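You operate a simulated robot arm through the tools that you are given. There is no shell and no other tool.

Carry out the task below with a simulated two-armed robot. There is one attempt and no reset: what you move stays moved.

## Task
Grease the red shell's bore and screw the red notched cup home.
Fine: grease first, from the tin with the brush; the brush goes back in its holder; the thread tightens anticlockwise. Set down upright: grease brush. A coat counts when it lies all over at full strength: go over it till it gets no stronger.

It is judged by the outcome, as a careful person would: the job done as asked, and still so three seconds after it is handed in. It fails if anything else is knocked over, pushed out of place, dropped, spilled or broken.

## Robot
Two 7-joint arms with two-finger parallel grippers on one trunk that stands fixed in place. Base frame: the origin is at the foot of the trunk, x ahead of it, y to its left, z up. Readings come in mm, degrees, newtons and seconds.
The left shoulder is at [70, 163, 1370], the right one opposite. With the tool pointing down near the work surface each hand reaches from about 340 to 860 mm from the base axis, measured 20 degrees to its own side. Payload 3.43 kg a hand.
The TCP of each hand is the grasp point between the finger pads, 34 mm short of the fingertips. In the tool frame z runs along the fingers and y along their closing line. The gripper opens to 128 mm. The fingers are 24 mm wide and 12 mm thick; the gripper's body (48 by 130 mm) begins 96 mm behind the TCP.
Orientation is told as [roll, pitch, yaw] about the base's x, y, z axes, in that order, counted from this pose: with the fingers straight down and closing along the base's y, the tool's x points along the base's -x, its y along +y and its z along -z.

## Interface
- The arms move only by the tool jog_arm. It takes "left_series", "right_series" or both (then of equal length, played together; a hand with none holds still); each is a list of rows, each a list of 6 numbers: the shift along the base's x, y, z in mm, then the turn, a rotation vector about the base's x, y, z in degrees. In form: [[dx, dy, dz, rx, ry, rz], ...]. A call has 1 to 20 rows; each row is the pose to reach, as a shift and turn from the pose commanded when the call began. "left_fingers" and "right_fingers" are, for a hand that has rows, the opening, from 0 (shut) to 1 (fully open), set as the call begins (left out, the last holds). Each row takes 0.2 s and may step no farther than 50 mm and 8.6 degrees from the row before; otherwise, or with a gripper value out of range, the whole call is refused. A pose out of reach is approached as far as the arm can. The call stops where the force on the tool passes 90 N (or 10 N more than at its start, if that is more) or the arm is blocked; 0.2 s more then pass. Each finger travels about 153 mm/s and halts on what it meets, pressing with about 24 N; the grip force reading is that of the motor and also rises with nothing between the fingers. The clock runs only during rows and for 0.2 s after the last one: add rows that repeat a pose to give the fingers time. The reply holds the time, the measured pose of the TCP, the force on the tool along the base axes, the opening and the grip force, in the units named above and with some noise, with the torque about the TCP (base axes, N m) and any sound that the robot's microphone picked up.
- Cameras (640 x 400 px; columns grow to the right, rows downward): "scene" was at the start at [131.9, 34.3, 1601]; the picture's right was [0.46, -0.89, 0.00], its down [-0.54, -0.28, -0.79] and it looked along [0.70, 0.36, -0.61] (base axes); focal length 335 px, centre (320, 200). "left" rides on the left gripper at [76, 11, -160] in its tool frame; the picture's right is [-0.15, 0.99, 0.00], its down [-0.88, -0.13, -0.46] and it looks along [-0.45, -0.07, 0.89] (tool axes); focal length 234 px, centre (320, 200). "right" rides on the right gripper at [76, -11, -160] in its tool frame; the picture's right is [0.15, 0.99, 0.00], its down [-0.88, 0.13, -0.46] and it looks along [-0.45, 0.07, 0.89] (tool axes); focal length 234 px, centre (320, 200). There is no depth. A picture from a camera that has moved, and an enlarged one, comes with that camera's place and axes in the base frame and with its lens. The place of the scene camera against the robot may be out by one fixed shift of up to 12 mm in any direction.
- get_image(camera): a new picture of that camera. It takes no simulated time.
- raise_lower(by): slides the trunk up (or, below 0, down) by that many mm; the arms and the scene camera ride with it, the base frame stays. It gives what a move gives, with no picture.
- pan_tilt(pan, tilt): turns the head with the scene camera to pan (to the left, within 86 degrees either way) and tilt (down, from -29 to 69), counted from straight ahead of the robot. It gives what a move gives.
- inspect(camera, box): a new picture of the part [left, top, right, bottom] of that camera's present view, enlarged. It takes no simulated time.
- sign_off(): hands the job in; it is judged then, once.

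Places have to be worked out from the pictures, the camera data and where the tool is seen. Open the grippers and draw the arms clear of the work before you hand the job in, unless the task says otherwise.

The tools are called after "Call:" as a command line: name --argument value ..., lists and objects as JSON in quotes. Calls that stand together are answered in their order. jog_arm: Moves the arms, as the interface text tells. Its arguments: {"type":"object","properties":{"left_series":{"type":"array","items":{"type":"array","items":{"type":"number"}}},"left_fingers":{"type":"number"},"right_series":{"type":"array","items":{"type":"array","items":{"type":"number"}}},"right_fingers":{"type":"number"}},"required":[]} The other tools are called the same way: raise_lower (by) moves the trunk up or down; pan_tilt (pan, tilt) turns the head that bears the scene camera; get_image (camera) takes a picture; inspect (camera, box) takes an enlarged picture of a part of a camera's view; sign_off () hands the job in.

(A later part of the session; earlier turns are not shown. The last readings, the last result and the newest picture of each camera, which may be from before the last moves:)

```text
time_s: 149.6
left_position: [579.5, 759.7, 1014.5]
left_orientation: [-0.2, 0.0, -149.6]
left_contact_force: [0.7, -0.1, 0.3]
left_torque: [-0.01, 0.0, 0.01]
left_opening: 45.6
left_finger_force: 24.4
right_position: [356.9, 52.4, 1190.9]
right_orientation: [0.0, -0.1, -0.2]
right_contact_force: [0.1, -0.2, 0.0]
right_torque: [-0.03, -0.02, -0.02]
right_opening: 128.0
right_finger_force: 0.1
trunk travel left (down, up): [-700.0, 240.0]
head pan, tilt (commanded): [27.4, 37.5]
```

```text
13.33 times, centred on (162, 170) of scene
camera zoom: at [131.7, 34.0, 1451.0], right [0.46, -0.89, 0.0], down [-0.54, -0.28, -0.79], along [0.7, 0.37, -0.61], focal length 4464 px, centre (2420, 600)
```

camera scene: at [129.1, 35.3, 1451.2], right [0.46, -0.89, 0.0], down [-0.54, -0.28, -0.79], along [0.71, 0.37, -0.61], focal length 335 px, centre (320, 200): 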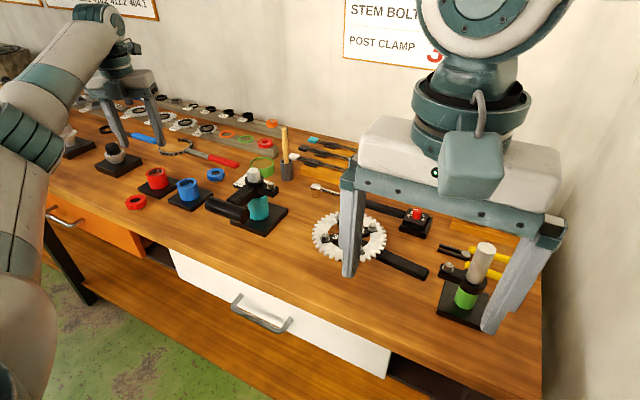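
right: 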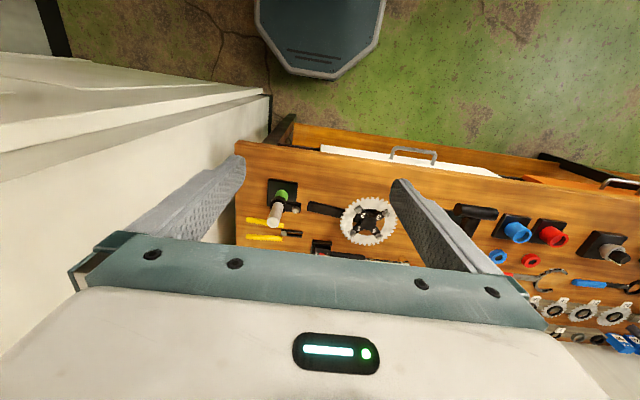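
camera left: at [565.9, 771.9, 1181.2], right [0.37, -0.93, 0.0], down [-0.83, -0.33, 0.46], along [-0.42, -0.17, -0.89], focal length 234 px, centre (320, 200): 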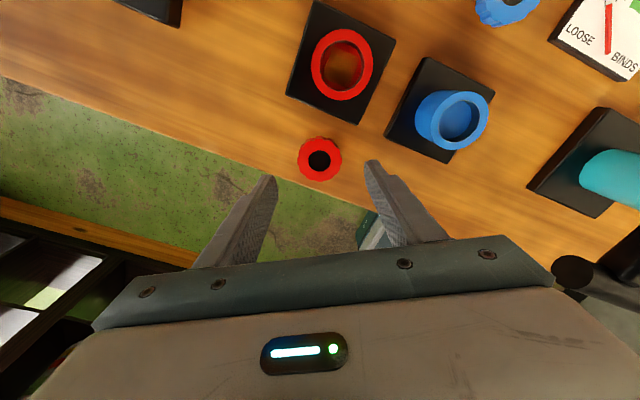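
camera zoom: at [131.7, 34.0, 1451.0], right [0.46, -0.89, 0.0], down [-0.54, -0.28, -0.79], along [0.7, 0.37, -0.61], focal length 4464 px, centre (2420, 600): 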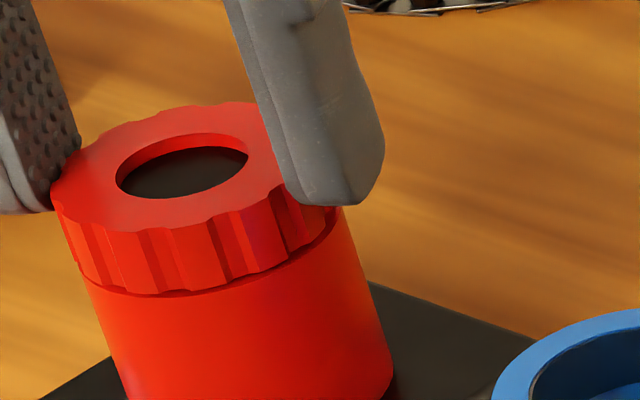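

Still free. Lowering another 1.2 mm.

Call:
jog_arm --left_series '[[0, 0, -0.6, 0, 0, 0], [0, 0, -1.2, 0, 0, 0], [0, 0, -1.2, 0, 0, 0]]'

Call:
inspect --camera "scene" --box '[145, 155, 180, 185]'

```text
time_s: 150.3
left_position: [579.9, 759.0, 1012.6]
left_orientation: [0.1, 0.0, -149.5]
left_contact_force: [0.8, 2.2, 3.2]
left_torque: [0.03, -0.07, 0.03]
left_opening: 45.6
left_finger_force: 24.2
right_position: [357.6, 51.6, 1191.0]
right_orientation: [0.0, 0.0, 0.0]
right_contact_force: [1.6, -0.2, 0.6]
right_torque: [-0.02, 0.0, 0.04]
right_opening: 128.0
right_finger_force: 0.1
trunk travel left (down, up): [-700.0, 240.0]
head pan, tilt (commanded): [27.4, 37.5]
```

```text
13.33 times, centred on (162, 170) of scene
camera zoom: at [131.8, 34.1, 1451.0], right [0.46, -0.89, 0.0], down [-0.54, -0.28, -0.79], along [0.7, 0.37, -0.61], focal length 4464 px, centre (2420, 600)
```

zoom: 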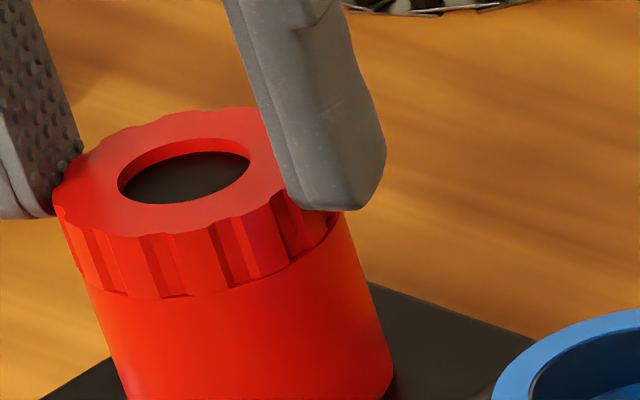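

Contact (3 N) with the flange practically at the rim. Now turning anticlockwise 40° with light downward pressure, watching torque and height.

Call:
jog_arm --left_series '[[0, 0, 0, 0, 0, 5], [0, 0, 0, 0, 0, 10], [0, 0, 0, 0, 0, 16], [0, 0, 0, 0, 0, 22], [0, 0, 0, 0, 0, 28], [0, 0, 0, 0, 0, 34], [0, 0, 0, 0, 0, 40], [0, 0, 0, 0, 0, 40]]'

Call:
inspect --camera "scene" --box '[145, 155, 180, 185]'

```text
time_s: 152.2
left_position: [578.8, 759.8, 1013.3]
left_orientation: [0.0, 0.1, -109.6]
left_contact_force: [3.7, 6.5, 9.9]
left_torque: [0.22, -0.13, 0.04]
left_opening: 45.7
left_finger_force: 24.1
right_position: [356.2, 51.7, 1190.7]
right_orientation: [0.0, 0.1, -0.1]
right_contact_force: [0.5, -0.4, 0.3]
right_torque: [-0.02, 0.0, -0.02]
right_opening: 127.7
right_finger_force: 0.1
trunk travel left (down, up): [-700.0, 240.0]
head pan, tilt (commanded): [27.4, 37.5]
```

```text
13.33 times, centred on (162, 170) of scene
camera zoom: at [131.3, 33.9, 1451.2], right [0.46, -0.89, 0.0], down [-0.54, -0.28, -0.79], along [0.7, 0.37, -0.61], focal length 4464 px, centre (2420, 600)
```

zoom: 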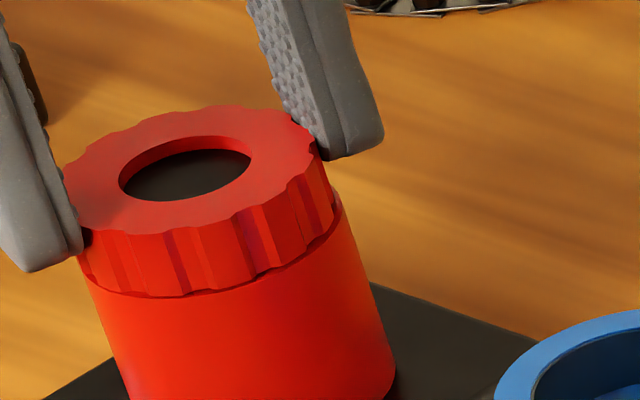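

Sideways force grew (3.7, 6.5 N) as the cup turned off-centre. Shifting to relieve it.

Call:
jog_arm --left_series '[[0.2, 0.4, 0, 0, 0, 0], [0.4, 0.8, 0, 0, 0, 0], [0.4, 0.8, 0, 0, 0, 0]]'

Call:
inspect --camera "scene" --box '[150, 160, 175, 180]'

Call:
inspect --camera "left" --box '[270, 120, 370, 200]'

```text
time_s: 152.9
left_position: [580.2, 760.1, 1013.8]
left_orientation: [0.0, 0.0, -109.6]
left_contact_force: [-0.4, 1.3, 10.5]
left_torque: [0.03, 0.05, 0.01]
left_opening: 45.4
left_finger_force: 24.0
right_position: [355.8, 51.5, 1191.3]
right_orientation: [0.1, -0.1, -0.1]
right_contact_force: [0.6, 0.0, 0.2]
right_torque: [-0.03, -0.01, 0.01]
right_opening: 128.0
right_finger_force: 0.1
trunk travel left (down, up): [-700.0, 240.0]
head pan, tilt (commanded): [27.4, 37.5]
```

```text
16.00 times, centred on (162, 170) of scene
camera zoom: at [130.7, 33.1, 1451.2], right [0.46, -0.89, 0.0], down [-0.54, -0.28, -0.79], along [0.7, 0.37, -0.61], focal length 5357 px, centre (2840, 680)
```

zoom: 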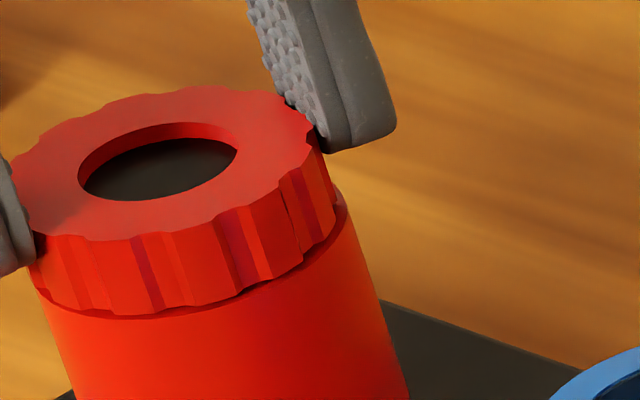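

```text
5.00 times, centred on (320, 160) of left
camera zoom: at [616.0, 827.2, 1174.0], right [0.88, -0.47, 0.0], down [-0.42, -0.79, 0.46], along [-0.21, -0.4, -0.89], focal length 1171 px, centre (320, 400)
```

zoom: 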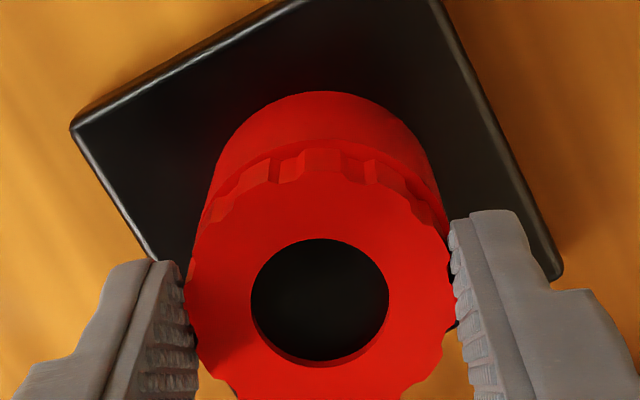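

Sideways force is gone but vertical force is 10 N, as if the cup rode up slightly. Zooming in on the gap between flange and shell.

Call:
inspect --camera "scene" --box '[160, 168, 180, 182]'

Call:
inspect --camera "scene" --box '[144, 168, 164, 182]'

Call:
inspect --camera "left" --box '[290, 135, 350, 165]'

```text
16.00 times, centred on (170, 175) of scene
camera zoom: at [130.7, 33.1, 1451.2], right [0.46, -0.89, 0.0], down [-0.54, -0.28, -0.79], along [0.7, 0.37, -0.61], focal length 5357 px, centre (2720, 600)
```

zoom: 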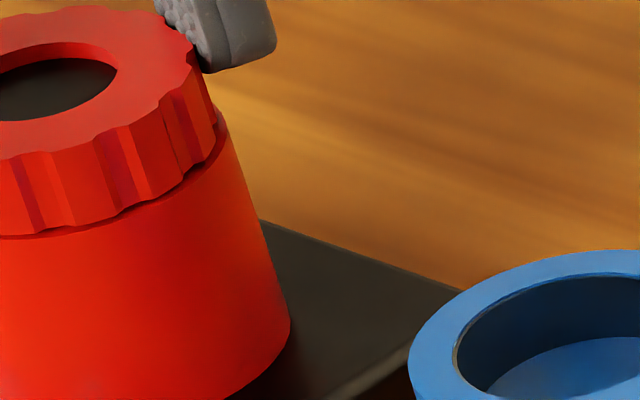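

```text
16.00 times, centred on (154, 175) of scene
camera zoom: at [130.7, 33.1, 1451.2], right [0.46, -0.89, 0.0], down [-0.54, -0.28, -0.79], along [0.7, 0.37, -0.61], focal length 5357 px, centre (2976, 600)
```

zoom: 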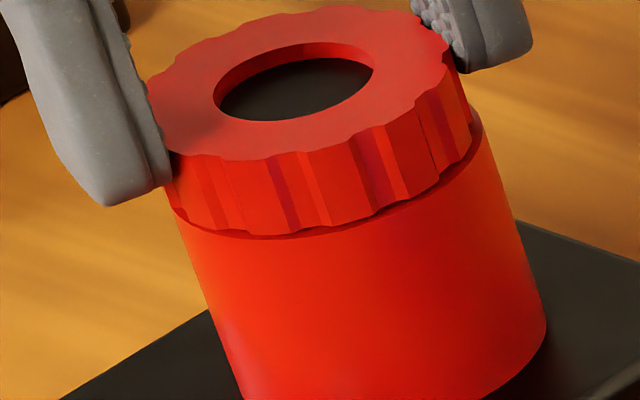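

```text
10.67 times, centred on (320, 150) of left
camera zoom: at [616.0, 827.2, 1174.0], right [0.88, -0.47, 0.0], down [-0.42, -0.79, 0.46], along [-0.21, -0.4, -0.89], focal length 2498 px, centre (320, 733)
```

zoom: 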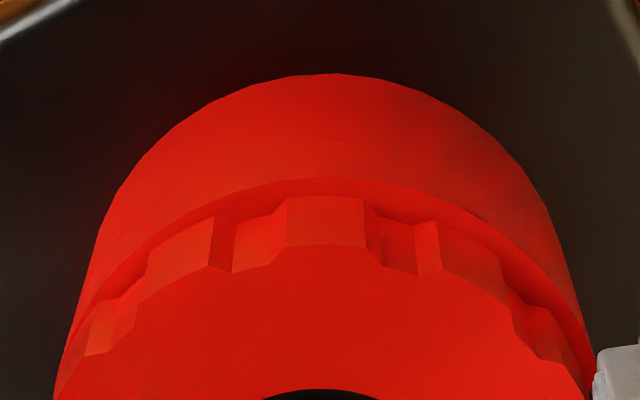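

I'll ease the vertical preload by 0.7 mm and turn another 25° anticlockwise to see how height and force develop.

Call:
jog_arm --left_series '[[0, 0, 0.7, 0, 0, 0], [0, 0, 0.7, 0, 0, 5], [0, 0, 0.7, 0, 0, 10], [0, 0, 0.7, 0, 0, 15], [0, 0, 0.7, 0, 0, 20], [0, 0, 0.7, 0, 0, 25], [0, 0, 0.7, 0, 0, 25]]'

Call:
inspect --camera "scene" --box '[150, 160, 175, 180]'

```text
time_s: 154.6
left_position: [579.8, 760.8, 1014.8]
left_orientation: [-0.1, -0.2, -84.6]
left_contact_force: [-7.1, -5.5, -2.0]
left_torque: [-0.3, 0.27, 0.02]
left_opening: 45.7
left_finger_force: 24.1
right_position: [356.3, 51.6, 1192.2]
right_orientation: [-0.1, -0.1, -0.1]
right_contact_force: [-0.9, 0.0, -0.4]
right_torque: [-0.02, 0.0, 0.0]
right_opening: 127.9
right_finger_force: 0.0
trunk travel left (down, up): [-700.0, 240.0]
head pan, tilt (commanded): [27.4, 37.5]
```

```text
16.00 times, centred on (162, 170) of scene
camera zoom: at [130.9, 33.6, 1451.0], right [0.46, -0.89, 0.0], down [-0.54, -0.28, -0.79], along [0.7, 0.37, -0.61], focal length 5357 px, centre (2840, 680)
```

zoom: 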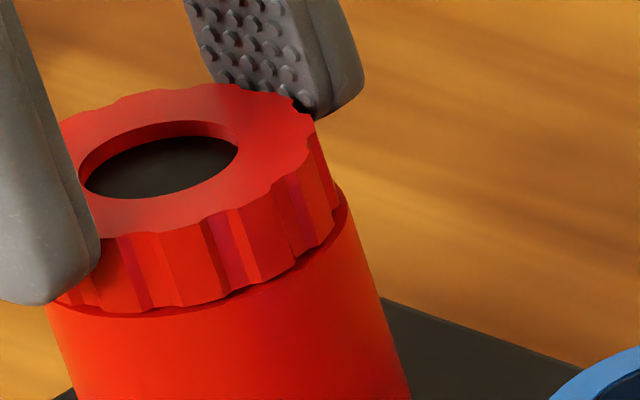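

Vertical force is now slightly negative (cup drawing down), with a sideways load. Correcting laterally (−0.7, −0.6) and turning 25° more.

Call:
jog_arm --left_series '[[-0.4, -0.3, 0, 0, 0, 0], [-0.7, -0.6, 0, 0, 0, 5], [-0.7, -0.6, 0, 0, 0, 10], [-0.7, -0.6, 0, 0, 0, 15], [-0.7, -0.6, 0, 0, 0, 20], [-0.7, -0.6, 0, 0, 0, 25], [-0.7, -0.6, 0, 0, 0, 25]]'

Call:
inspect --camera "scene" --box '[150, 160, 175, 180]'

```text
time_s: 156.2
left_position: [579.0, 759.2, 1014.0]
left_orientation: [0.0, 0.1, -59.5]
left_contact_force: [-5.4, -3.0, -0.4]
left_torque: [-0.15, 0.21, 0.02]
left_opening: 45.8
left_finger_force: 24.1
right_position: [356.4, 51.8, 1191.8]
right_orientation: [0.1, 0.0, -0.1]
right_contact_force: [0.8, -0.1, 0.5]
right_torque: [-0.01, 0.01, 0.01]
right_opening: 127.9
right_finger_force: 0.1
trunk travel left (down, up): [-700.0, 240.0]
head pan, tilt (commanded): [27.4, 37.5]
```

```text
16.00 times, centred on (162, 170) of scene
camera zoom: at [131.2, 33.9, 1451.1], right [0.46, -0.89, 0.0], down [-0.54, -0.28, -0.79], along [0.7, 0.37, -0.61], focal length 5357 px, centre (2840, 680)
```

zoom: 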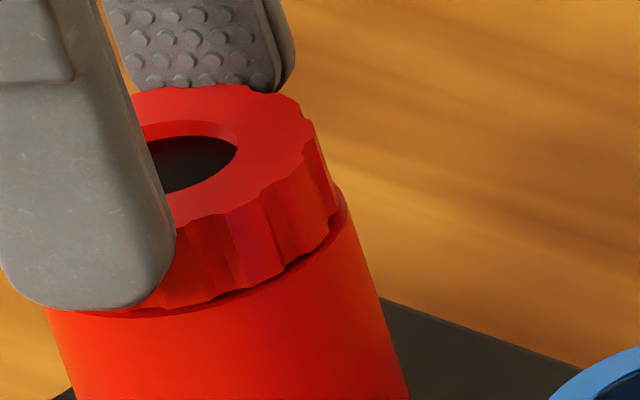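

No strong resistance; forces are small. Correcting laterally (−0.6, −0.35) and continuing 60° anticlockwise to see whether the cup draws down.

Call:
jog_arm --left_series '[[-0.6, -0.35, 0, 0, 0, 0], [-0.6, -0.35, 0, 0, 0, 7], [-0.6, -0.35, 0, 0, 0, 14], [-0.6, -0.35, 0, 0, 0, 21], [-0.6, -0.35, 0, 0, 0, 28], [-0.6, -0.35, 0, 0, 0, 35], [-0.6, -0.35, 0, 0, 0, 42], [-0.6, -0.35, 0, 0, 0, 49], [-0.6, -0.35, 0, 0, 0, 56], [-0.6, -0.35, 0, 0, 0, 60], [-0.6, -0.35, 0, 0, 0, 60]]'

Call:
inspect --camera "scene" --box '[150, 160, 175, 180]'

Call:
inspect --camera "left" --box '[270, 120, 370, 200]'

```text
time_s: 158.6
left_position: [578.6, 759.3, 1013.4]
left_orientation: [-0.2, 0.0, 0.5]
left_contact_force: [2.8, 3.4, 7.0]
left_torque: [0.19, -0.14, 0.02]
left_opening: 45.5
left_finger_force: 24.3
right_position: [357.3, 51.8, 1192.0]
right_orientation: [-0.1, 0.0, -0.1]
right_contact_force: [0.4, -0.3, -0.4]
right_torque: [-0.02, -0.01, 0.0]
right_opening: 128.0
right_finger_force: 0.1
trunk travel left (down, up): [-700.0, 240.0]
head pan, tilt (commanded): [27.4, 37.5]
```

```text
16.00 times, centred on (162, 170) of scene
camera zoom: at [131.7, 34.0, 1451.0], right [0.46, -0.89, 0.0], down [-0.54, -0.28, -0.79], along [0.7, 0.36, -0.61], focal length 5357 px, centre (2840, 680)
```

zoom: 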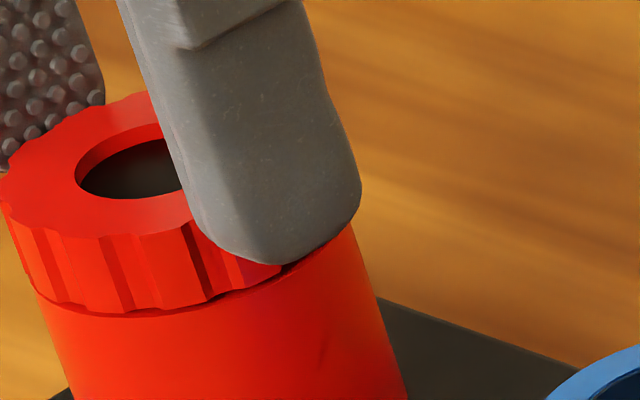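

```text
5.00 times, centred on (320, 160) of left
camera zoom: at [503.3, 770.1, 1173.8], right [0.14, 0.99, 0.0], down [0.88, -0.12, 0.46], along [0.45, -0.06, -0.89], focal length 1171 px, centre (320, 400)
```

zoom: 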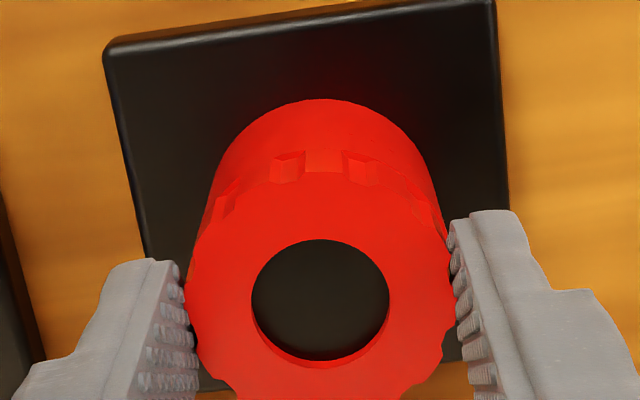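

Forces just fluctuate, with almost no turning torque, so I'm not sure it's drawing in. I'll release the cup (it sits in the bore), back off, and look at the gap from a low side view.

Call:
jog_arm --left_series '[[0.3, 0.4, 0.7, 0, 0, 0], [0.3, 0.4, 0.7, 0, 0, 0]]'

Call:
jog_arm --left_series '[[0, 0, 0, 0, 0, 0], [0, 0, 0, 0, 0, 0], [0, 0, 0, 0, 0, 0]]' --left_fingers 0.55

Call:
inspect --camera "scene" --box '[150, 160, 175, 180]'

```text
time_s: 159.2
left_position: [579.5, 759.1, 1013.2]
left_orientation: [-0.1, 0.0, 0.3]
left_contact_force: [-0.7, -1.9, -0.5]
left_torque: [-0.06, 0.04, 0.02]
left_opening: 45.5
left_finger_force: 23.7
right_position: [357.4, 52.5, 1191.2]
right_orientation: [0.0, 0.0, -0.1]
right_contact_force: [0.3, -0.3, 0.2]
right_torque: [0.01, -0.03, 0.02]
right_opening: 128.4
right_finger_force: 0.1
trunk travel left (down, up): [-700.0, 240.0]
head pan, tilt (commanded): [27.4, 37.5]
```

```text
time_s: 159.9
left_position: [579.5, 761.2, 1015.3]
left_orientation: [-0.1, 0.0, 0.4]
left_contact_force: [-0.2, -0.1, -0.3]
left_torque: [0.0, -0.02, -0.06]
left_opening: 70.4
left_finger_force: 0.1
right_position: [358.0, 52.7, 1191.4]
right_orientation: [0.0, -0.1, -0.2]
right_contact_force: [-0.2, -0.6, 0.3]
right_torque: [0.0, 0.02, 0.01]
right_opening: 128.0
right_finger_force: 0.1
trunk travel left (down, up): [-700.0, 240.0]
head pan, tilt (commanded): [27.4, 37.5]
```

```text
16.00 times, centred on (162, 170) of scene
camera zoom: at [131.9, 34.3, 1451.0], right [0.46, -0.89, 0.0], down [-0.54, -0.28, -0.79], along [0.7, 0.36, -0.61], focal length 5357 px, centre (2840, 680)
```

zoom: 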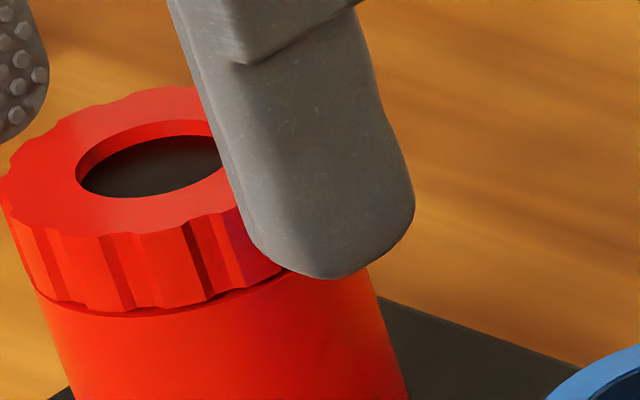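

The cup stays put when released. Raising the hand clear to view the whole cup and shell.

Call:
jog_arm --left_series '[[0, 0, 15, 0, 0, 0], [0, 0, 40, 0, 0, 0], [0, 0, 75, 0, 0, 0], [-40, 0, 90, 0, 0, 0], [-80, 0, 90, 0, 0, 0], [-80, 0, 90, 0, 0, 0]]'

Call:
inspect --camera "scene" --box '[150, 160, 175, 180]'

Call:
inspect --camera "left" --box '[270, 150, 400, 260]'

Call:
inspect --camera "scene" --box '[140, 150, 240, 210]'

```text
time_s: 161.3
left_position: [501.7, 758.0, 1103.2]
left_orientation: [0.0, 0.1, 0.3]
left_contact_force: [0.5, 0.1, -0.1]
left_torque: [0.01, 0.03, 0.04]
left_opening: 70.3
left_finger_force: 0.0
right_position: [359.1, 50.6, 1191.1]
right_orientation: [0.0, 0.1, 0.1]
right_contact_force: [0.4, 1.0, -0.1]
right_torque: [-0.01, 0.03, -0.01]
right_opening: 128.1
right_finger_force: 0.0
trunk travel left (down, up): [-700.0, 240.0]
head pan, tilt (commanded): [27.4, 37.5]
```

```text
16.00 times, centred on (162, 170) of scene
camera zoom: at [133.9, 33.3, 1450.8], right [0.46, -0.89, 0.0], down [-0.54, -0.28, -0.79], along [0.7, 0.37, -0.61], focal length 5357 px, centre (2840, 680)
```

zoom: 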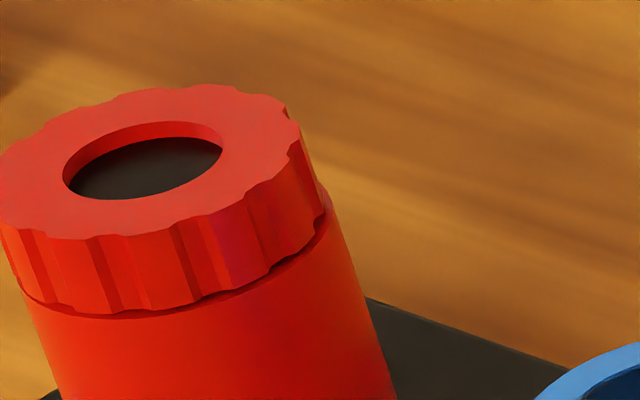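

```text
3.64 times, centred on (335, 205) of left
camera zoom: at [426.6, 769.5, 1263.9], right [0.14, 0.99, 0.0], down [0.88, -0.12, 0.45], along [0.45, -0.06, -0.89], focal length 852 px, centre (266, 182)
```

zoom: 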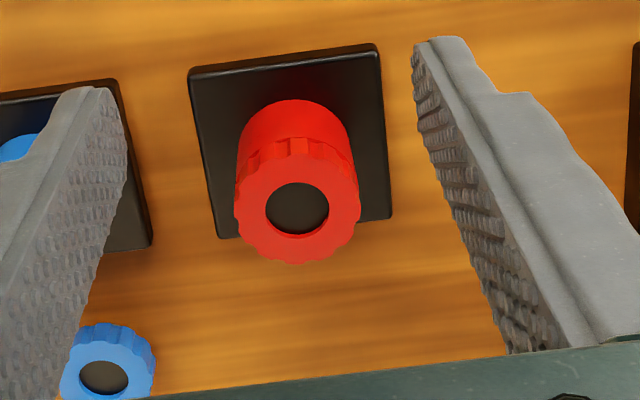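

```text
6.40 times, centred on (190, 180) of scene
camera zoom: at [133.9, 33.3, 1450.8], right [0.46, -0.89, 0.0], down [-0.54, -0.28, -0.79], along [0.7, 0.37, -0.61], focal length 2143 px, centre (1152, 328)
```

zoom: 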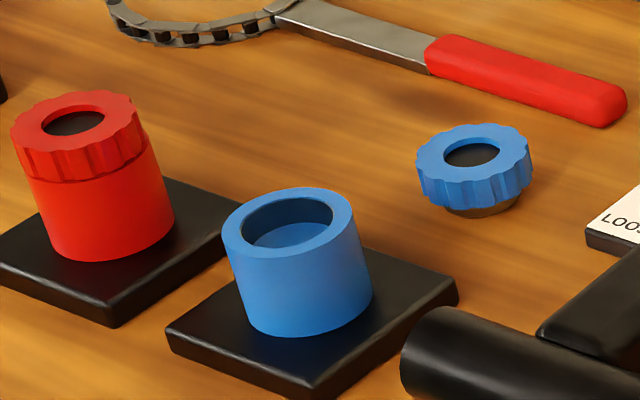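

The cup sits level, ~1 mm above flush, held there — it looks like the thread has picked up and needs more turning. I'll rewind the hand to −150° above it to take a long anticlockwise stroke.

Call:
jog_arm --left_series '[[20, 0, 0, 0, 0, -8.3], [40, 1, -10, 0, 0, -16.6], [60, 2, -20, 0, 0, -24.9], [79, 2, -28, 0, 0, -33.2], [79, 2, -28, 0, 0, -41.5], [79, 2, -28, 0, 0, -49.8], [79, 2, -28, 0, 0, -58.1], [79, 2, -28, 0, 0, -66.4], [79, 2, -28, 0, 0, -74.7], [79, 2, -28, 0, 0, -83], [79, 2, -28, 0, 0, -91.3], [79, 2, -28, 0, 0, -99.6], [79, 2, -28, 0, 0, -107.9], [79, 2, -28, 0, 0, -116.2], [79, 2, -28, 0, 0, -124.5], [79, 2, -28, 0, 0, -132.8], [79, 2, -28, 0, 0, -141.1], [79, 2, -28, 0, 0, -149.4], [79, 2, -28, 0, 0, -149.4]]'

Call:
inspect --camera "left" --box '[270, 90, 370, 180]'

Call:
get_image --camera "scene"

```text
time_s: 165.3
left_position: [578.7, 761.5, 1077.1]
left_orientation: [0.0, -0.1, -149.1]
left_contact_force: [0.5, -0.7, 0.4]
left_torque: [0.0, 0.0, 0.02]
left_opening: 70.4
left_finger_force: 0.1
right_position: [357.6, 52.5, 1190.9]
right_orientation: [0.0, -0.1, -0.1]
right_contact_force: [0.3, 0.3, 0.0]
right_torque: [0.02, 0.0, 0.01]
right_opening: 127.8
right_finger_force: 0.1
trunk travel left (down, up): [-700.0, 240.0]
head pan, tilt (commanded): [27.4, 37.5]
```

```text
4.44 times, centred on (320, 135) of left
camera zoom: at [649.7, 791.2, 1235.9], right [0.38, -0.92, 0.0], down [-0.82, -0.34, 0.46], along [-0.42, -0.17, -0.89], focal length 1041 px, centre (320, 489)
```

zoom: 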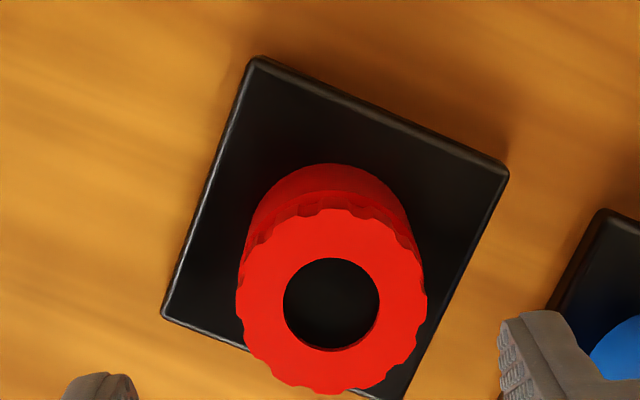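

```text
taken
camera scene: at [132.4, 34.3, 1450.9], right [0.46, -0.89, 0.0], down [-0.54, -0.28, -0.79], along [0.7, 0.36, -0.61], focal length 335 px, centre (320, 200)
```

scene: 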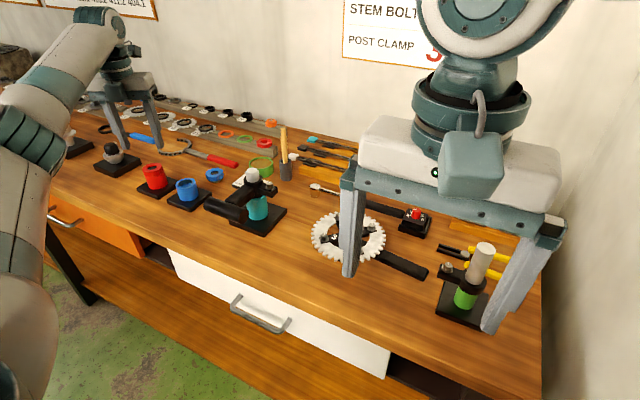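

Cup centre is (+1.0, −2.6) from the tool axis. Aligning, lowering to the same grip height and closing.

Call:
jog_arm --left_series '[[1, -2.6, -20, 0, 0, 0], [1, -2.6, -40, 0, 0, 0], [1, -2.6, -55, 0, 0, 0], [1, -2.6, -63, 0, 0, 0], [1, -2.6, -63, 0, 0, 0]]'

Call:
inspect --camera "left" --box '[260, 120, 380, 210]'

Call:
inspect --camera "scene" --box '[145, 150, 180, 180]'

```text
time_s: 166.6
left_position: [579.2, 759.4, 1012.3]
left_orientation: [-0.1, 0.1, -149.0]
left_contact_force: [0.4, 0.9, -0.6]
left_torque: [-0.03, 0.0, 0.03]
left_opening: 70.4
left_finger_force: 0.1
right_position: [356.8, 51.5, 1191.2]
right_orientation: [0.0, 0.0, -0.1]
right_contact_force: [0.2, 1.4, 1.2]
right_torque: [0.01, 0.04, 0.0]
right_opening: 128.0
right_finger_force: 0.1
trunk travel left (down, up): [-700.0, 240.0]
head pan, tilt (commanded): [27.4, 37.5]
```

```text
4.44 times, centred on (320, 165) of left
camera zoom: at [650.9, 789.0, 1172.7], right [0.38, -0.92, 0.0], down [-0.82, -0.34, 0.46], along [-0.42, -0.17, -0.89], focal length 1041 px, centre (320, 356)
```

zoom: 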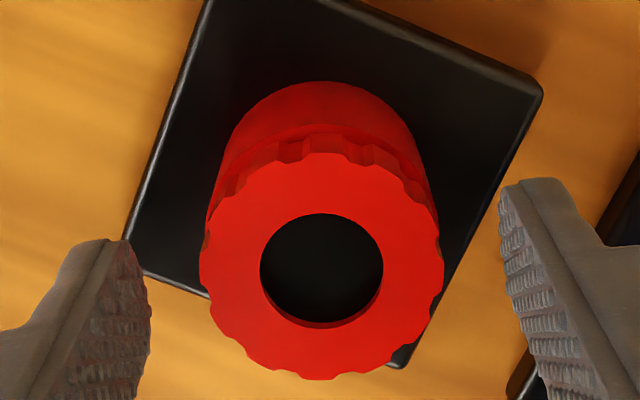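

```text
13.33 times, centred on (162, 165) of scene
camera zoom: at [132.0, 34.2, 1451.0], right [0.46, -0.89, 0.0], down [-0.54, -0.28, -0.79], along [0.7, 0.36, -0.61], focal length 4464 px, centre (2420, 667)
```

zoom: 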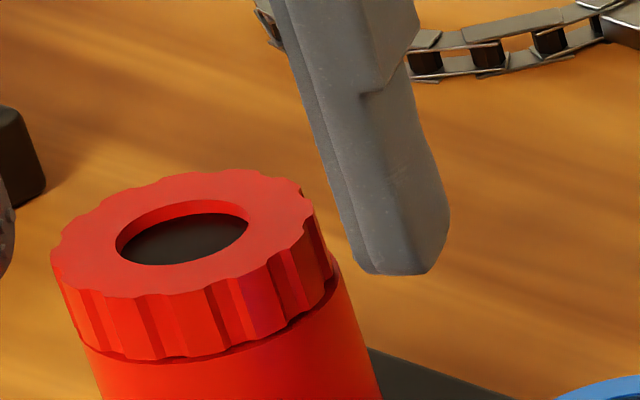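

Aligned with the same picture as the first grip. Closing the fingers.

Call:
jog_arm --left_series '[[0, 0, 0, 0, 0, 0], [0, 0, 0, 0, 0, 0], [0, 0, 0, 0, 0, 0], [0, 0, 0, 0, 0, 0]]' --left_fingers 0.25

Call:
jog_arm --left_series '[[0, 0, 0, 0, 0, 6], [0, 0, 0, 0, 0, 12], [0, 0, 0, 0, 0, 18], [0, 0, 0, 0, 0, 24], [0, 0, 0, 0, 0, 30], [0, 0, 0, 0, 0, 30]]'

Call:
inspect --camera "scene" --box '[145, 150, 180, 180]'

```text
time_s: 167.6
left_position: [579.9, 759.2, 1012.5]
left_orientation: [0.0, -0.1, -149.1]
left_contact_force: [0.1, -1.0, -1.4]
left_torque: [-0.14, -0.03, 0.03]
left_opening: 45.5
left_finger_force: 23.7
right_position: [357.3, 52.0, 1191.1]
right_orientation: [0.0, 0.0, 0.0]
right_contact_force: [0.1, -1.3, -0.2]
right_torque: [0.01, -0.03, 0.01]
right_opening: 127.8
right_finger_force: 0.0
trunk travel left (down, up): [-700.0, 240.0]
head pan, tilt (commanded): [27.4, 37.5]
```

```text
time_s: 168.9
left_position: [579.1, 760.9, 1012.8]
left_orientation: [0.0, -0.2, -119.0]
left_contact_force: [0.8, 0.9, -0.8]
left_torque: [-0.02, -0.17, -0.03]
left_opening: 45.7
left_finger_force: 24.0
right_position: [356.0, 53.4, 1192.0]
right_orientation: [0.0, 0.0, -0.1]
right_contact_force: [0.3, -0.6, -0.1]
right_torque: [-0.04, -0.02, -0.05]
right_opening: 128.1
right_finger_force: 0.1
trunk travel left (down, up): [-700.0, 240.0]
head pan, tilt (commanded): [27.4, 37.5]
```

```text
13.33 times, centred on (162, 165) of scene
camera zoom: at [132.4, 34.6, 1450.9], right [0.46, -0.89, 0.0], down [-0.54, -0.28, -0.79], along [0.7, 0.36, -0.61], focal length 4464 px, centre (2420, 667)
```

zoom: 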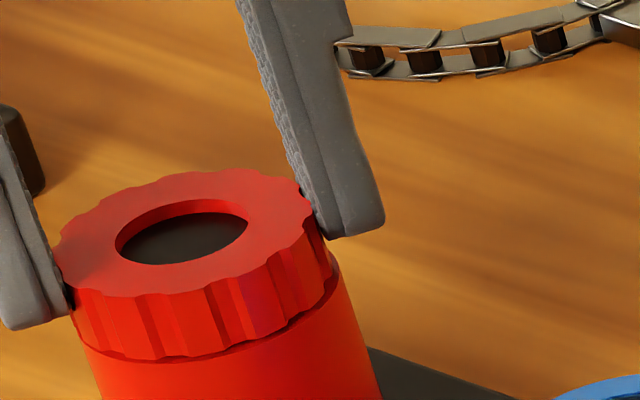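

Very low forces — well aligned now. Turning on by 119° to yaw 0.

Call:
jog_arm --left_series '[[0, 0, 0, 0, 0, 8], [0, 0, 0, 0, 0, 16], [0, 0, 0, 0, 0, 24], [0, 0, 0, 0, 0, 32], [0, 0, 0, 0, 0, 40], [0, 0, 0, 0, 0, 48], [0, 0, 0, 0, 0, 56], [0, 0, 0, 0, 0, 64], [0, 0, 0, 0, 0, 72], [0, 0, 0, 0, 0, 80], [0, 0, 0, 0, 0, 88], [0, 0, 0, 0, 0, 96], [0, 0, 0, 0, 0, 104], [0, 0, 0, 0, 0, 112], [0, 0, 0, 0, 0, 119], [0, 0, 0, 0, 0, 119]]'

Call:
inspect --camera "scene" --box '[145, 150, 180, 180]'

```text
time_s: 172.3
left_position: [578.2, 760.5, 1012.9]
left_orientation: [-0.1, 0.0, 0.0]
left_contact_force: [-4.3, -3.4, -7.8]
left_torque: [-0.22, 0.34, 0.0]
left_opening: 45.9
left_finger_force: 24.0
right_position: [357.9, 52.4, 1192.1]
right_orientation: [0.0, 0.0, 0.0]
right_contact_force: [-0.5, 0.3, 0.0]
right_torque: [-0.01, -0.02, 0.02]
right_opening: 127.9
right_finger_force: 0.1
trunk travel left (down, up): [-700.0, 240.0]
head pan, tilt (commanded): [27.4, 37.5]
```

```text
13.33 times, centred on (162, 165) of scene
camera zoom: at [131.9, 34.9, 1450.9], right [0.46, -0.89, 0.0], down [-0.54, -0.28, -0.79], along [0.7, 0.36, -0.61], focal length 4464 px, centre (2420, 667)
```

zoom: 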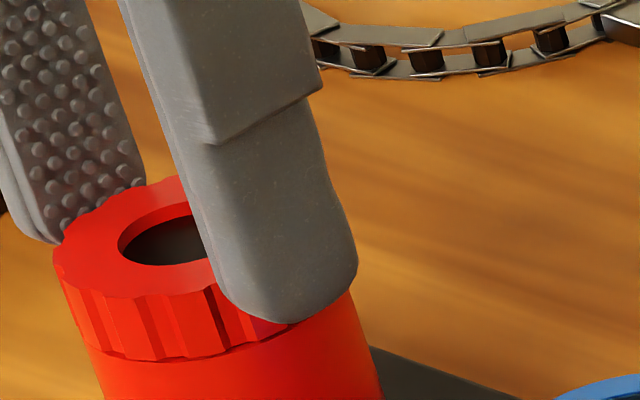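

The cup is now pulling the tool down (−7.8 N): it's threading in. Following down 0.8 mm with a small lateral correction and continuing anticlockwise 80°.

Call:
jog_arm --left_series '[[-0.4, -0.3, -0.7, 0, 0, 0], [-0.4, -0.3, -0.8, 0, 0, 8], [-0.4, -0.3, -0.84, 0, 0, 16], [-0.4, -0.3, -0.88, 0, 0, 24], [-0.4, -0.3, -0.92, 0, 0, 32], [-0.4, -0.3, -0.96, 0, 0, 40], [-0.4, -0.3, -1.0, 0, 0, 48], [-0.4, -0.3, -1.05, 0, 0, 56], [-0.4, -0.3, -1.1, 0, 0, 64], [-0.4, -0.3, -1.15, 0, 0, 72], [-0.4, -0.3, -1.2, 0, 0, 80], [-0.4, -0.3, -1.2, 0, 0, 80]]'

Call:
inspect --camera "scene" --box '[145, 150, 180, 180]'

```text
time_s: 174.9
left_position: [578.3, 759.5, 1012.5]
left_orientation: [-0.1, -0.2, 80.0]
left_contact_force: [3.2, 3.4, 5.0]
left_torque: [0.18, -0.2, -0.01]
left_opening: 45.6
left_finger_force: 24.1
right_position: [356.5, 52.6, 1190.0]
right_orientation: [0.0, -0.1, -0.1]
right_contact_force: [0.1, -0.7, -0.1]
right_torque: [0.0, 0.02, 0.0]
right_opening: 128.1
right_finger_force: 0.0
trunk travel left (down, up): [-700.0, 240.0]
head pan, tilt (commanded): [27.4, 37.5]
```

```text
13.33 times, centred on (162, 165) of scene
camera zoom: at [131.9, 34.2, 1451.0], right [0.46, -0.89, 0.0], down [-0.54, -0.28, -0.79], along [0.7, 0.36, -0.61], focal length 4464 px, centre (2420, 667)
```

zoom: 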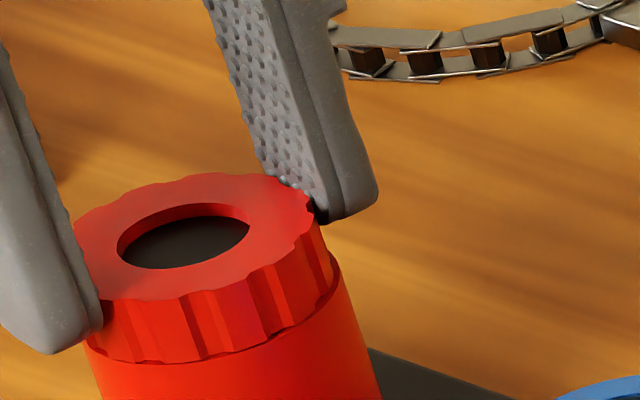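

Sideways and vertical forces fluctuate together (compliance), but the picture shows the flange ~1 mm lower than before. Easing up 0.4 mm, correcting, and turning on to +170°.

Call:
jog_arm --left_series '[[0.4, 0.4, 0.3, 0, 0, 0], [0.4, 0.4, 0.3, 0, 0, 8], [0.4, 0.4, 0.26, 0, 0, 16], [0.4, 0.4, 0.22, 0, 0, 24], [0.4, 0.4, 0.18, 0, 0, 32], [0.4, 0.4, 0.14, 0, 0, 40], [0.4, 0.4, 0.1, 0, 0, 48], [0.4, 0.4, 0.06, 0, 0, 56], [0.4, 0.4, 0.02, 0, 0, 64], [0.4, 0.4, -0.02, 0, 0, 72], [0.4, 0.4, -0.06, 0, 0, 80], [0.4, 0.4, -0.1, 0, 0, 90], [0.4, 0.4, -0.1, 0, 0, 90]]'

Call:
inspect --camera "scene" --box '[145, 150, 180, 180]'

```text
refused: row 12 steps farther than a row can; nothing moved
```

```text
13.33 times, centred on (162, 165) of scene
camera zoom: at [131.9, 34.2, 1451.0], right [0.46, -0.89, 0.0], down [-0.54, -0.28, -0.79], along [0.7, 0.36, -0.61], focal length 4464 px, centre (2420, 667)
```

zoom: 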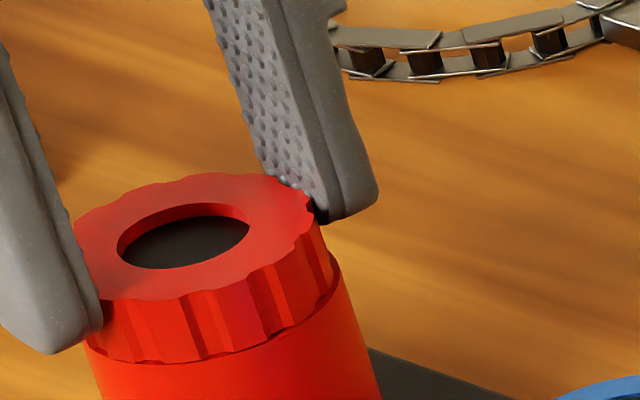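

Same again with an extra intermediate step.

Call:
jog_arm --left_series '[[0.4, 0.4, 0.3, 0, 0, 0], [0.4, 0.4, 0.3, 0, 0, 8], [0.4, 0.4, 0.26, 0, 0, 16], [0.4, 0.4, 0.22, 0, 0, 24], [0.4, 0.4, 0.18, 0, 0, 32], [0.4, 0.4, 0.14, 0, 0, 40], [0.4, 0.4, 0.1, 0, 0, 48], [0.4, 0.4, 0.06, 0, 0, 56], [0.4, 0.4, 0.02, 0, 0, 64], [0.4, 0.4, -0.02, 0, 0, 72], [0.4, 0.4, -0.06, 0, 0, 80], [0.4, 0.4, -0.1, 0, 0, 88], [0.4, 0.4, -0.1, 0, 0, 95], [0.4, 0.4, -0.1, 0, 0, 95]]'

Call:
inspect --camera "scene" --box '[145, 150, 180, 180]'

```text
time_s: 177.9
left_position: [580.6, 760.3, 1011.4]
left_orientation: [-0.1, 0.0, 175.0]
left_contact_force: [1.5, 0.3, 0.6]
left_torque: [0.02, -0.1, 0.02]
left_opening: 45.3
left_finger_force: 24.0
right_position: [357.6, 52.4, 1191.6]
right_orientation: [0.1, 0.0, -0.1]
right_contact_force: [0.6, 0.1, -0.4]
right_torque: [-0.02, -0.01, 0.02]
right_opening: 128.0
right_finger_force: 0.1
trunk travel left (down, up): [-700.0, 240.0]
head pan, tilt (commanded): [27.4, 37.5]
```

```text
13.33 times, centred on (162, 165) of scene
camera zoom: at [132.2, 34.2, 1451.0], right [0.46, -0.89, 0.0], down [-0.54, -0.28, -0.79], along [0.7, 0.36, -0.61], focal length 4464 px, centre (2420, 667)
```

zoom: 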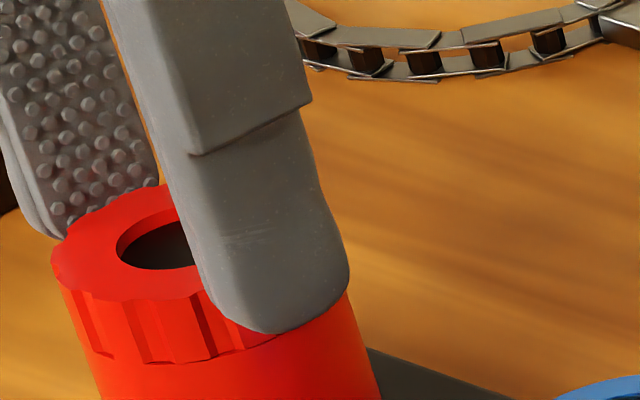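

Forces near zero and cup ~1.2 mm lower after ~325°: it threads in. Turning the last 15° available in this stroke and watching the torque.

Call:
jog_arm --left_series '[[0, 0, -0.02, 0, 0, 5], [0, 0, -0.04, 0, 0, 10], [0, 0, -0.06, 0, 0, 14], [0, 0, -0.06, 0, 0, 14]]'

```text
time_s: 178.9
left_position: [580.6, 759.2, 1010.9]
left_orientation: [0.0, 0.0, -171.0]
left_contact_force: [1.6, 0.7, 1.5]
left_torque: [0.09, -0.08, 0.02]
left_opening: 45.4
left_finger_force: 23.7
right_position: [356.7, 52.8, 1192.4]
right_orientation: [0.0, 0.1, -0.1]
right_contact_force: [1.2, -0.2, 1.2]
right_torque: [-0.04, -0.01, -0.03]
right_opening: 128.0
right_finger_force: 0.1
trunk travel left (down, up): [-700.0, 240.0]
head pan, tilt (commanded): [27.4, 37.5]
```

No tightening torque yet. Releasing, lifting and rewinding for another stroke.

Call:
jog_arm --left_series '[[0, 0, 0, 0, 0, 0], [0, 0, 0, 0, 0, 0], [0, 0, 0, 0, 0, 0]]' --left_fingers 0.55

Call:
jog_arm --left_series '[[0, 0, 15, 0, 0, 0], [0, 0, 40, 0, 0, -8.4], [0, 0, 65, 0, 0, -16.8], [0, 0, 65, 0, 0, -25.2], [0, 0, 65, 0, 0, -33.6], [0, 0, 65, 0, 0, -42], [0, 0, 65, 0, 0, -50.4], [0, 0, 65, 0, 0, -58.8], [0, 0, 65, 0, 0, -67.2], [0, 0, 65, 0, 0, -75.6], [0, 0, 65, 0, 0, -84], [0, 0, 65, 0, 0, -92.4], [0, 0, 65, 0, 0, -100.8], [0, 0, 65, 0, 0, -109.2], [0, 0, 65, 0, 0, -117.6], [0, 0, 65, 0, 0, -126], [0, 0, 65, 0, 0, -134.4], [0, 0, 65, 0, 0, -142.8], [0, 0, 65, 0, 0, -151.2], [0, 0, 65, 0, 0, -159.6]]'

Call:
inspect --camera "scene" --box '[150, 160, 175, 180]'

```text
time_s: 179.8
left_position: [578.5, 758.9, 1012.2]
left_orientation: [0.0, -0.1, -170.9]
left_contact_force: [-0.7, -0.1, 0.1]
left_torque: [0.0, -0.01, 0.02]
left_opening: 70.4
left_finger_force: 0.0
right_position: [356.8, 52.7, 1191.4]
right_orientation: [0.1, 0.0, -0.1]
right_contact_force: [0.1, -1.0, -1.0]
right_torque: [-0.01, -0.02, -0.04]
right_opening: 128.1
right_finger_force: 0.0
trunk travel left (down, up): [-700.0, 240.0]
head pan, tilt (commanded): [27.4, 37.5]
```

```text
time_s: 183.9
left_position: [579.3, 758.9, 1076.6]
left_orientation: [-0.1, 0.0, 29.3]
left_contact_force: [0.2, 0.3, -0.8]
left_torque: [0.01, -0.01, -0.04]
left_opening: 70.3
left_finger_force: 0.1
right_position: [356.9, 52.3, 1190.8]
right_orientation: [0.0, 0.0, -0.1]
right_contact_force: [0.8, -0.2, -0.4]
right_torque: [0.01, 0.0, -0.01]
right_opening: 127.8
right_finger_force: 0.1
trunk travel left (down, up): [-700.0, 240.0]
head pan, tilt (commanded): [27.4, 37.5]
```

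```text
16.00 times, centred on (162, 170) of scene
camera zoom: at [131.9, 34.3, 1451.0], right [0.46, -0.89, 0.0], down [-0.54, -0.28, -0.79], along [0.7, 0.36, -0.61], focal length 5357 px, centre (2840, 680)
```

zoom: 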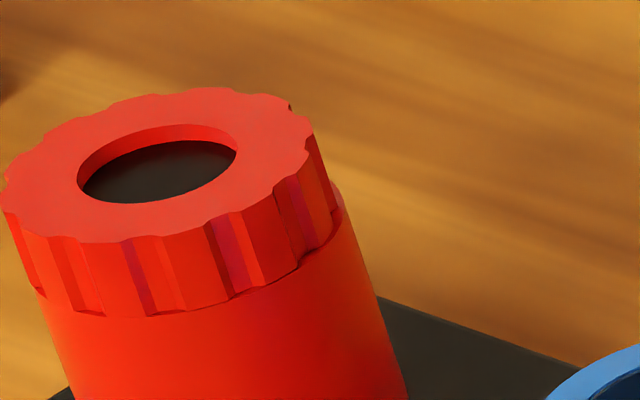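

The gap has closed almost completely — it is threading in. Rewinding further to about −150° for another tightening stroke.

Call:
jog_arm --left_series '[[0, 0, 0, 0, 0, -8.5], [0, 0, 0, 0, 0, -17], [0, 0, 0, 0, 0, -25.5], [0, 0, 0, 0, 0, -34], [0, 0, 0, 0, 0, -42.5], [0, 0, 0, 0, 0, -51], [0, 0, 0, 0, 0, -59.5], [0, 0, 0, 0, 0, -68], [0, 0, 0, 0, 0, -76.5], [0, 0, 0, 0, 0, -85], [0, 0, 0, 0, 0, -93.5], [0, 0, 0, 0, 0, -102], [0, 0, 0, 0, 0, -110.5], [0, 0, 0, 0, 0, -119], [0, 0, 0, 0, 0, -127.5], [0, 0, 0, 0, 0, -136], [0, 0, 0, 0, 0, -144.5], [0, 0, 0, 0, 0, -153], [0, 0, 0, 0, 0, -161.5], [0, 0, 0, 0, 0, -170]]'

Call:
inspect --camera "left" --box '[270, 90, 370, 180]'

```text
time_s: 188.2
left_position: [580.2, 760.0, 1077.2]
left_orientation: [-0.1, -0.1, -140.8]
left_contact_force: [0.2, 0.4, 0.1]
left_torque: [-0.02, 0.0, 0.0]
left_opening: 70.5
left_finger_force: 0.1
right_position: [356.6, 53.5, 1191.3]
right_orientation: [0.1, 0.0, -0.1]
right_contact_force: [0.2, 0.2, -0.7]
right_torque: [0.01, -0.03, -0.01]
right_opening: 128.0
right_finger_force: 0.0
trunk travel left (down, up): [-700.0, 240.0]
head pan, tilt (commanded): [27.4, 37.5]
```

```text
4.44 times, centred on (320, 135) of left
camera zoom: at [645.7, 798.7, 1236.6], right [0.51, -0.86, 0.0], down [-0.76, -0.46, 0.46], along [-0.39, -0.23, -0.89], focal length 1041 px, centre (320, 489)
```

zoom: 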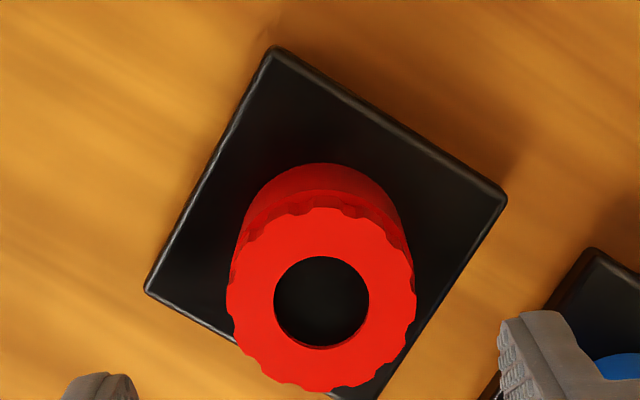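

Well aligned (within 0.5 mm). Lowering to the same grip height and closing.

Call:
jog_arm --left_series '[[0, -0.4, -20, 0, 0, 0], [0, -0.4, -40, 0, 0, 0], [0, -0.4, -57, 0, 0, 0], [0, -0.4, -65, 0, 0, 0], [0, -0.4, -65, 0, 0, 0]]'

Call:
jog_arm --left_series '[[0, 0, 0, 0, 0, 0], [0, 0, 0, 0, 0, 0], [0, 0, 0, 0, 0, 0], [0, 0, 0, 0, 0, 0]]' --left_fingers 0.25

Call:
inspect --camera "left" --box '[260, 120, 380, 210]'

```text
time_s: 189.3
left_position: [578.3, 759.1, 1012.6]
left_orientation: [0.0, -0.1, -140.6]
left_contact_force: [0.0, -0.2, -0.2]
left_torque: [-0.01, -0.02, 0.01]
left_opening: 70.1
left_finger_force: 0.0
right_position: [357.4, 52.5, 1191.7]
right_orientation: [0.0, 0.0, -0.1]
right_contact_force: [-1.0, -0.3, -0.6]
right_torque: [0.02, 0.0, -0.01]
right_opening: 127.9
right_finger_force: 0.1
trunk travel left (down, up): [-700.0, 240.0]
head pan, tilt (commanded): [27.4, 37.5]
```

```text
time_s: 190.3
left_position: [578.7, 758.5, 1011.9]
left_orientation: [0.0, -0.1, -140.5]
left_contact_force: [0.1, -2.4, -0.3]
left_torque: [0.01, 0.06, 0.01]
left_opening: 45.6
left_finger_force: 23.1
right_position: [357.4, 52.5, 1190.2]
right_orientation: [0.0, 0.1, -0.1]
right_contact_force: [-0.6, -0.3, 0.3]
right_torque: [-0.04, 0.0, -0.03]
right_opening: 128.3
right_finger_force: 0.1
trunk travel left (down, up): [-700.0, 240.0]
head pan, tilt (commanded): [27.4, 37.5]
```

```text
4.44 times, centred on (320, 165) of left
camera zoom: at [645.2, 798.3, 1172.2], right [0.51, -0.86, 0.0], down [-0.76, -0.46, 0.46], along [-0.39, -0.23, -0.89], focal length 1041 px, centre (320, 356)
```

zoom: 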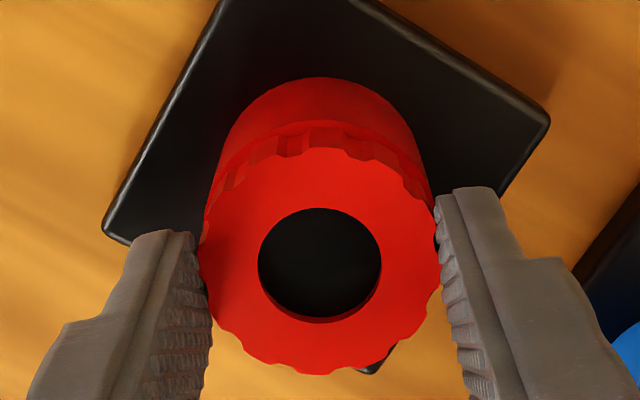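

Gripped. Turning anticlockwise again, in chunks, watching the torque.

Call:
jog_arm --left_series '[[0, 0, -0.03, 0, 0, 8], [0, 0, -0.06, 0, 0, 16], [0, 0, -0.09, 0, 0, 24], [0, 0, -0.12, 0, 0, 32], [0, 0, -0.15, 0, 0, 40], [0, 0, -0.18, 0, 0, 48], [0, 0, -0.2, 0, 0, 56], [0, 0, -0.2, 0, 0, 56]]'

Call:
inspect --camera "scene" --box '[145, 155, 180, 185]'

```text
time_s: 192.2
left_position: [580.0, 759.4, 1012.0]
left_orientation: [0.0, 0.0, -84.5]
left_contact_force: [2.3, -1.4, 3.1]
left_torque: [-0.06, -0.15, 0.05]
left_opening: 45.3
left_finger_force: 23.8
right_position: [357.1, 51.3, 1191.8]
right_orientation: [0.0, 0.0, 0.0]
right_contact_force: [-0.1, 0.6, 0.4]
right_torque: [0.0, 0.0, -0.02]
right_opening: 127.9
right_finger_force: 0.0
trunk travel left (down, up): [-700.0, 240.0]
head pan, tilt (commanded): [27.4, 37.5]
```

```text
13.33 times, centred on (162, 170) of scene
camera zoom: at [131.8, 33.6, 1451.0], right [0.46, -0.89, 0.0], down [-0.54, -0.28, -0.79], along [0.7, 0.37, -0.61], focal length 4464 px, centre (2420, 600)
```

zoom: 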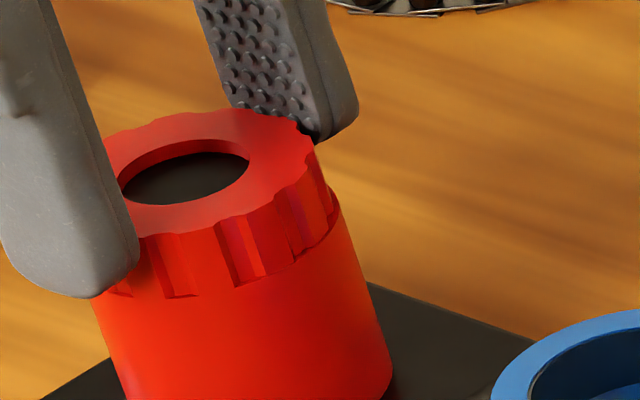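

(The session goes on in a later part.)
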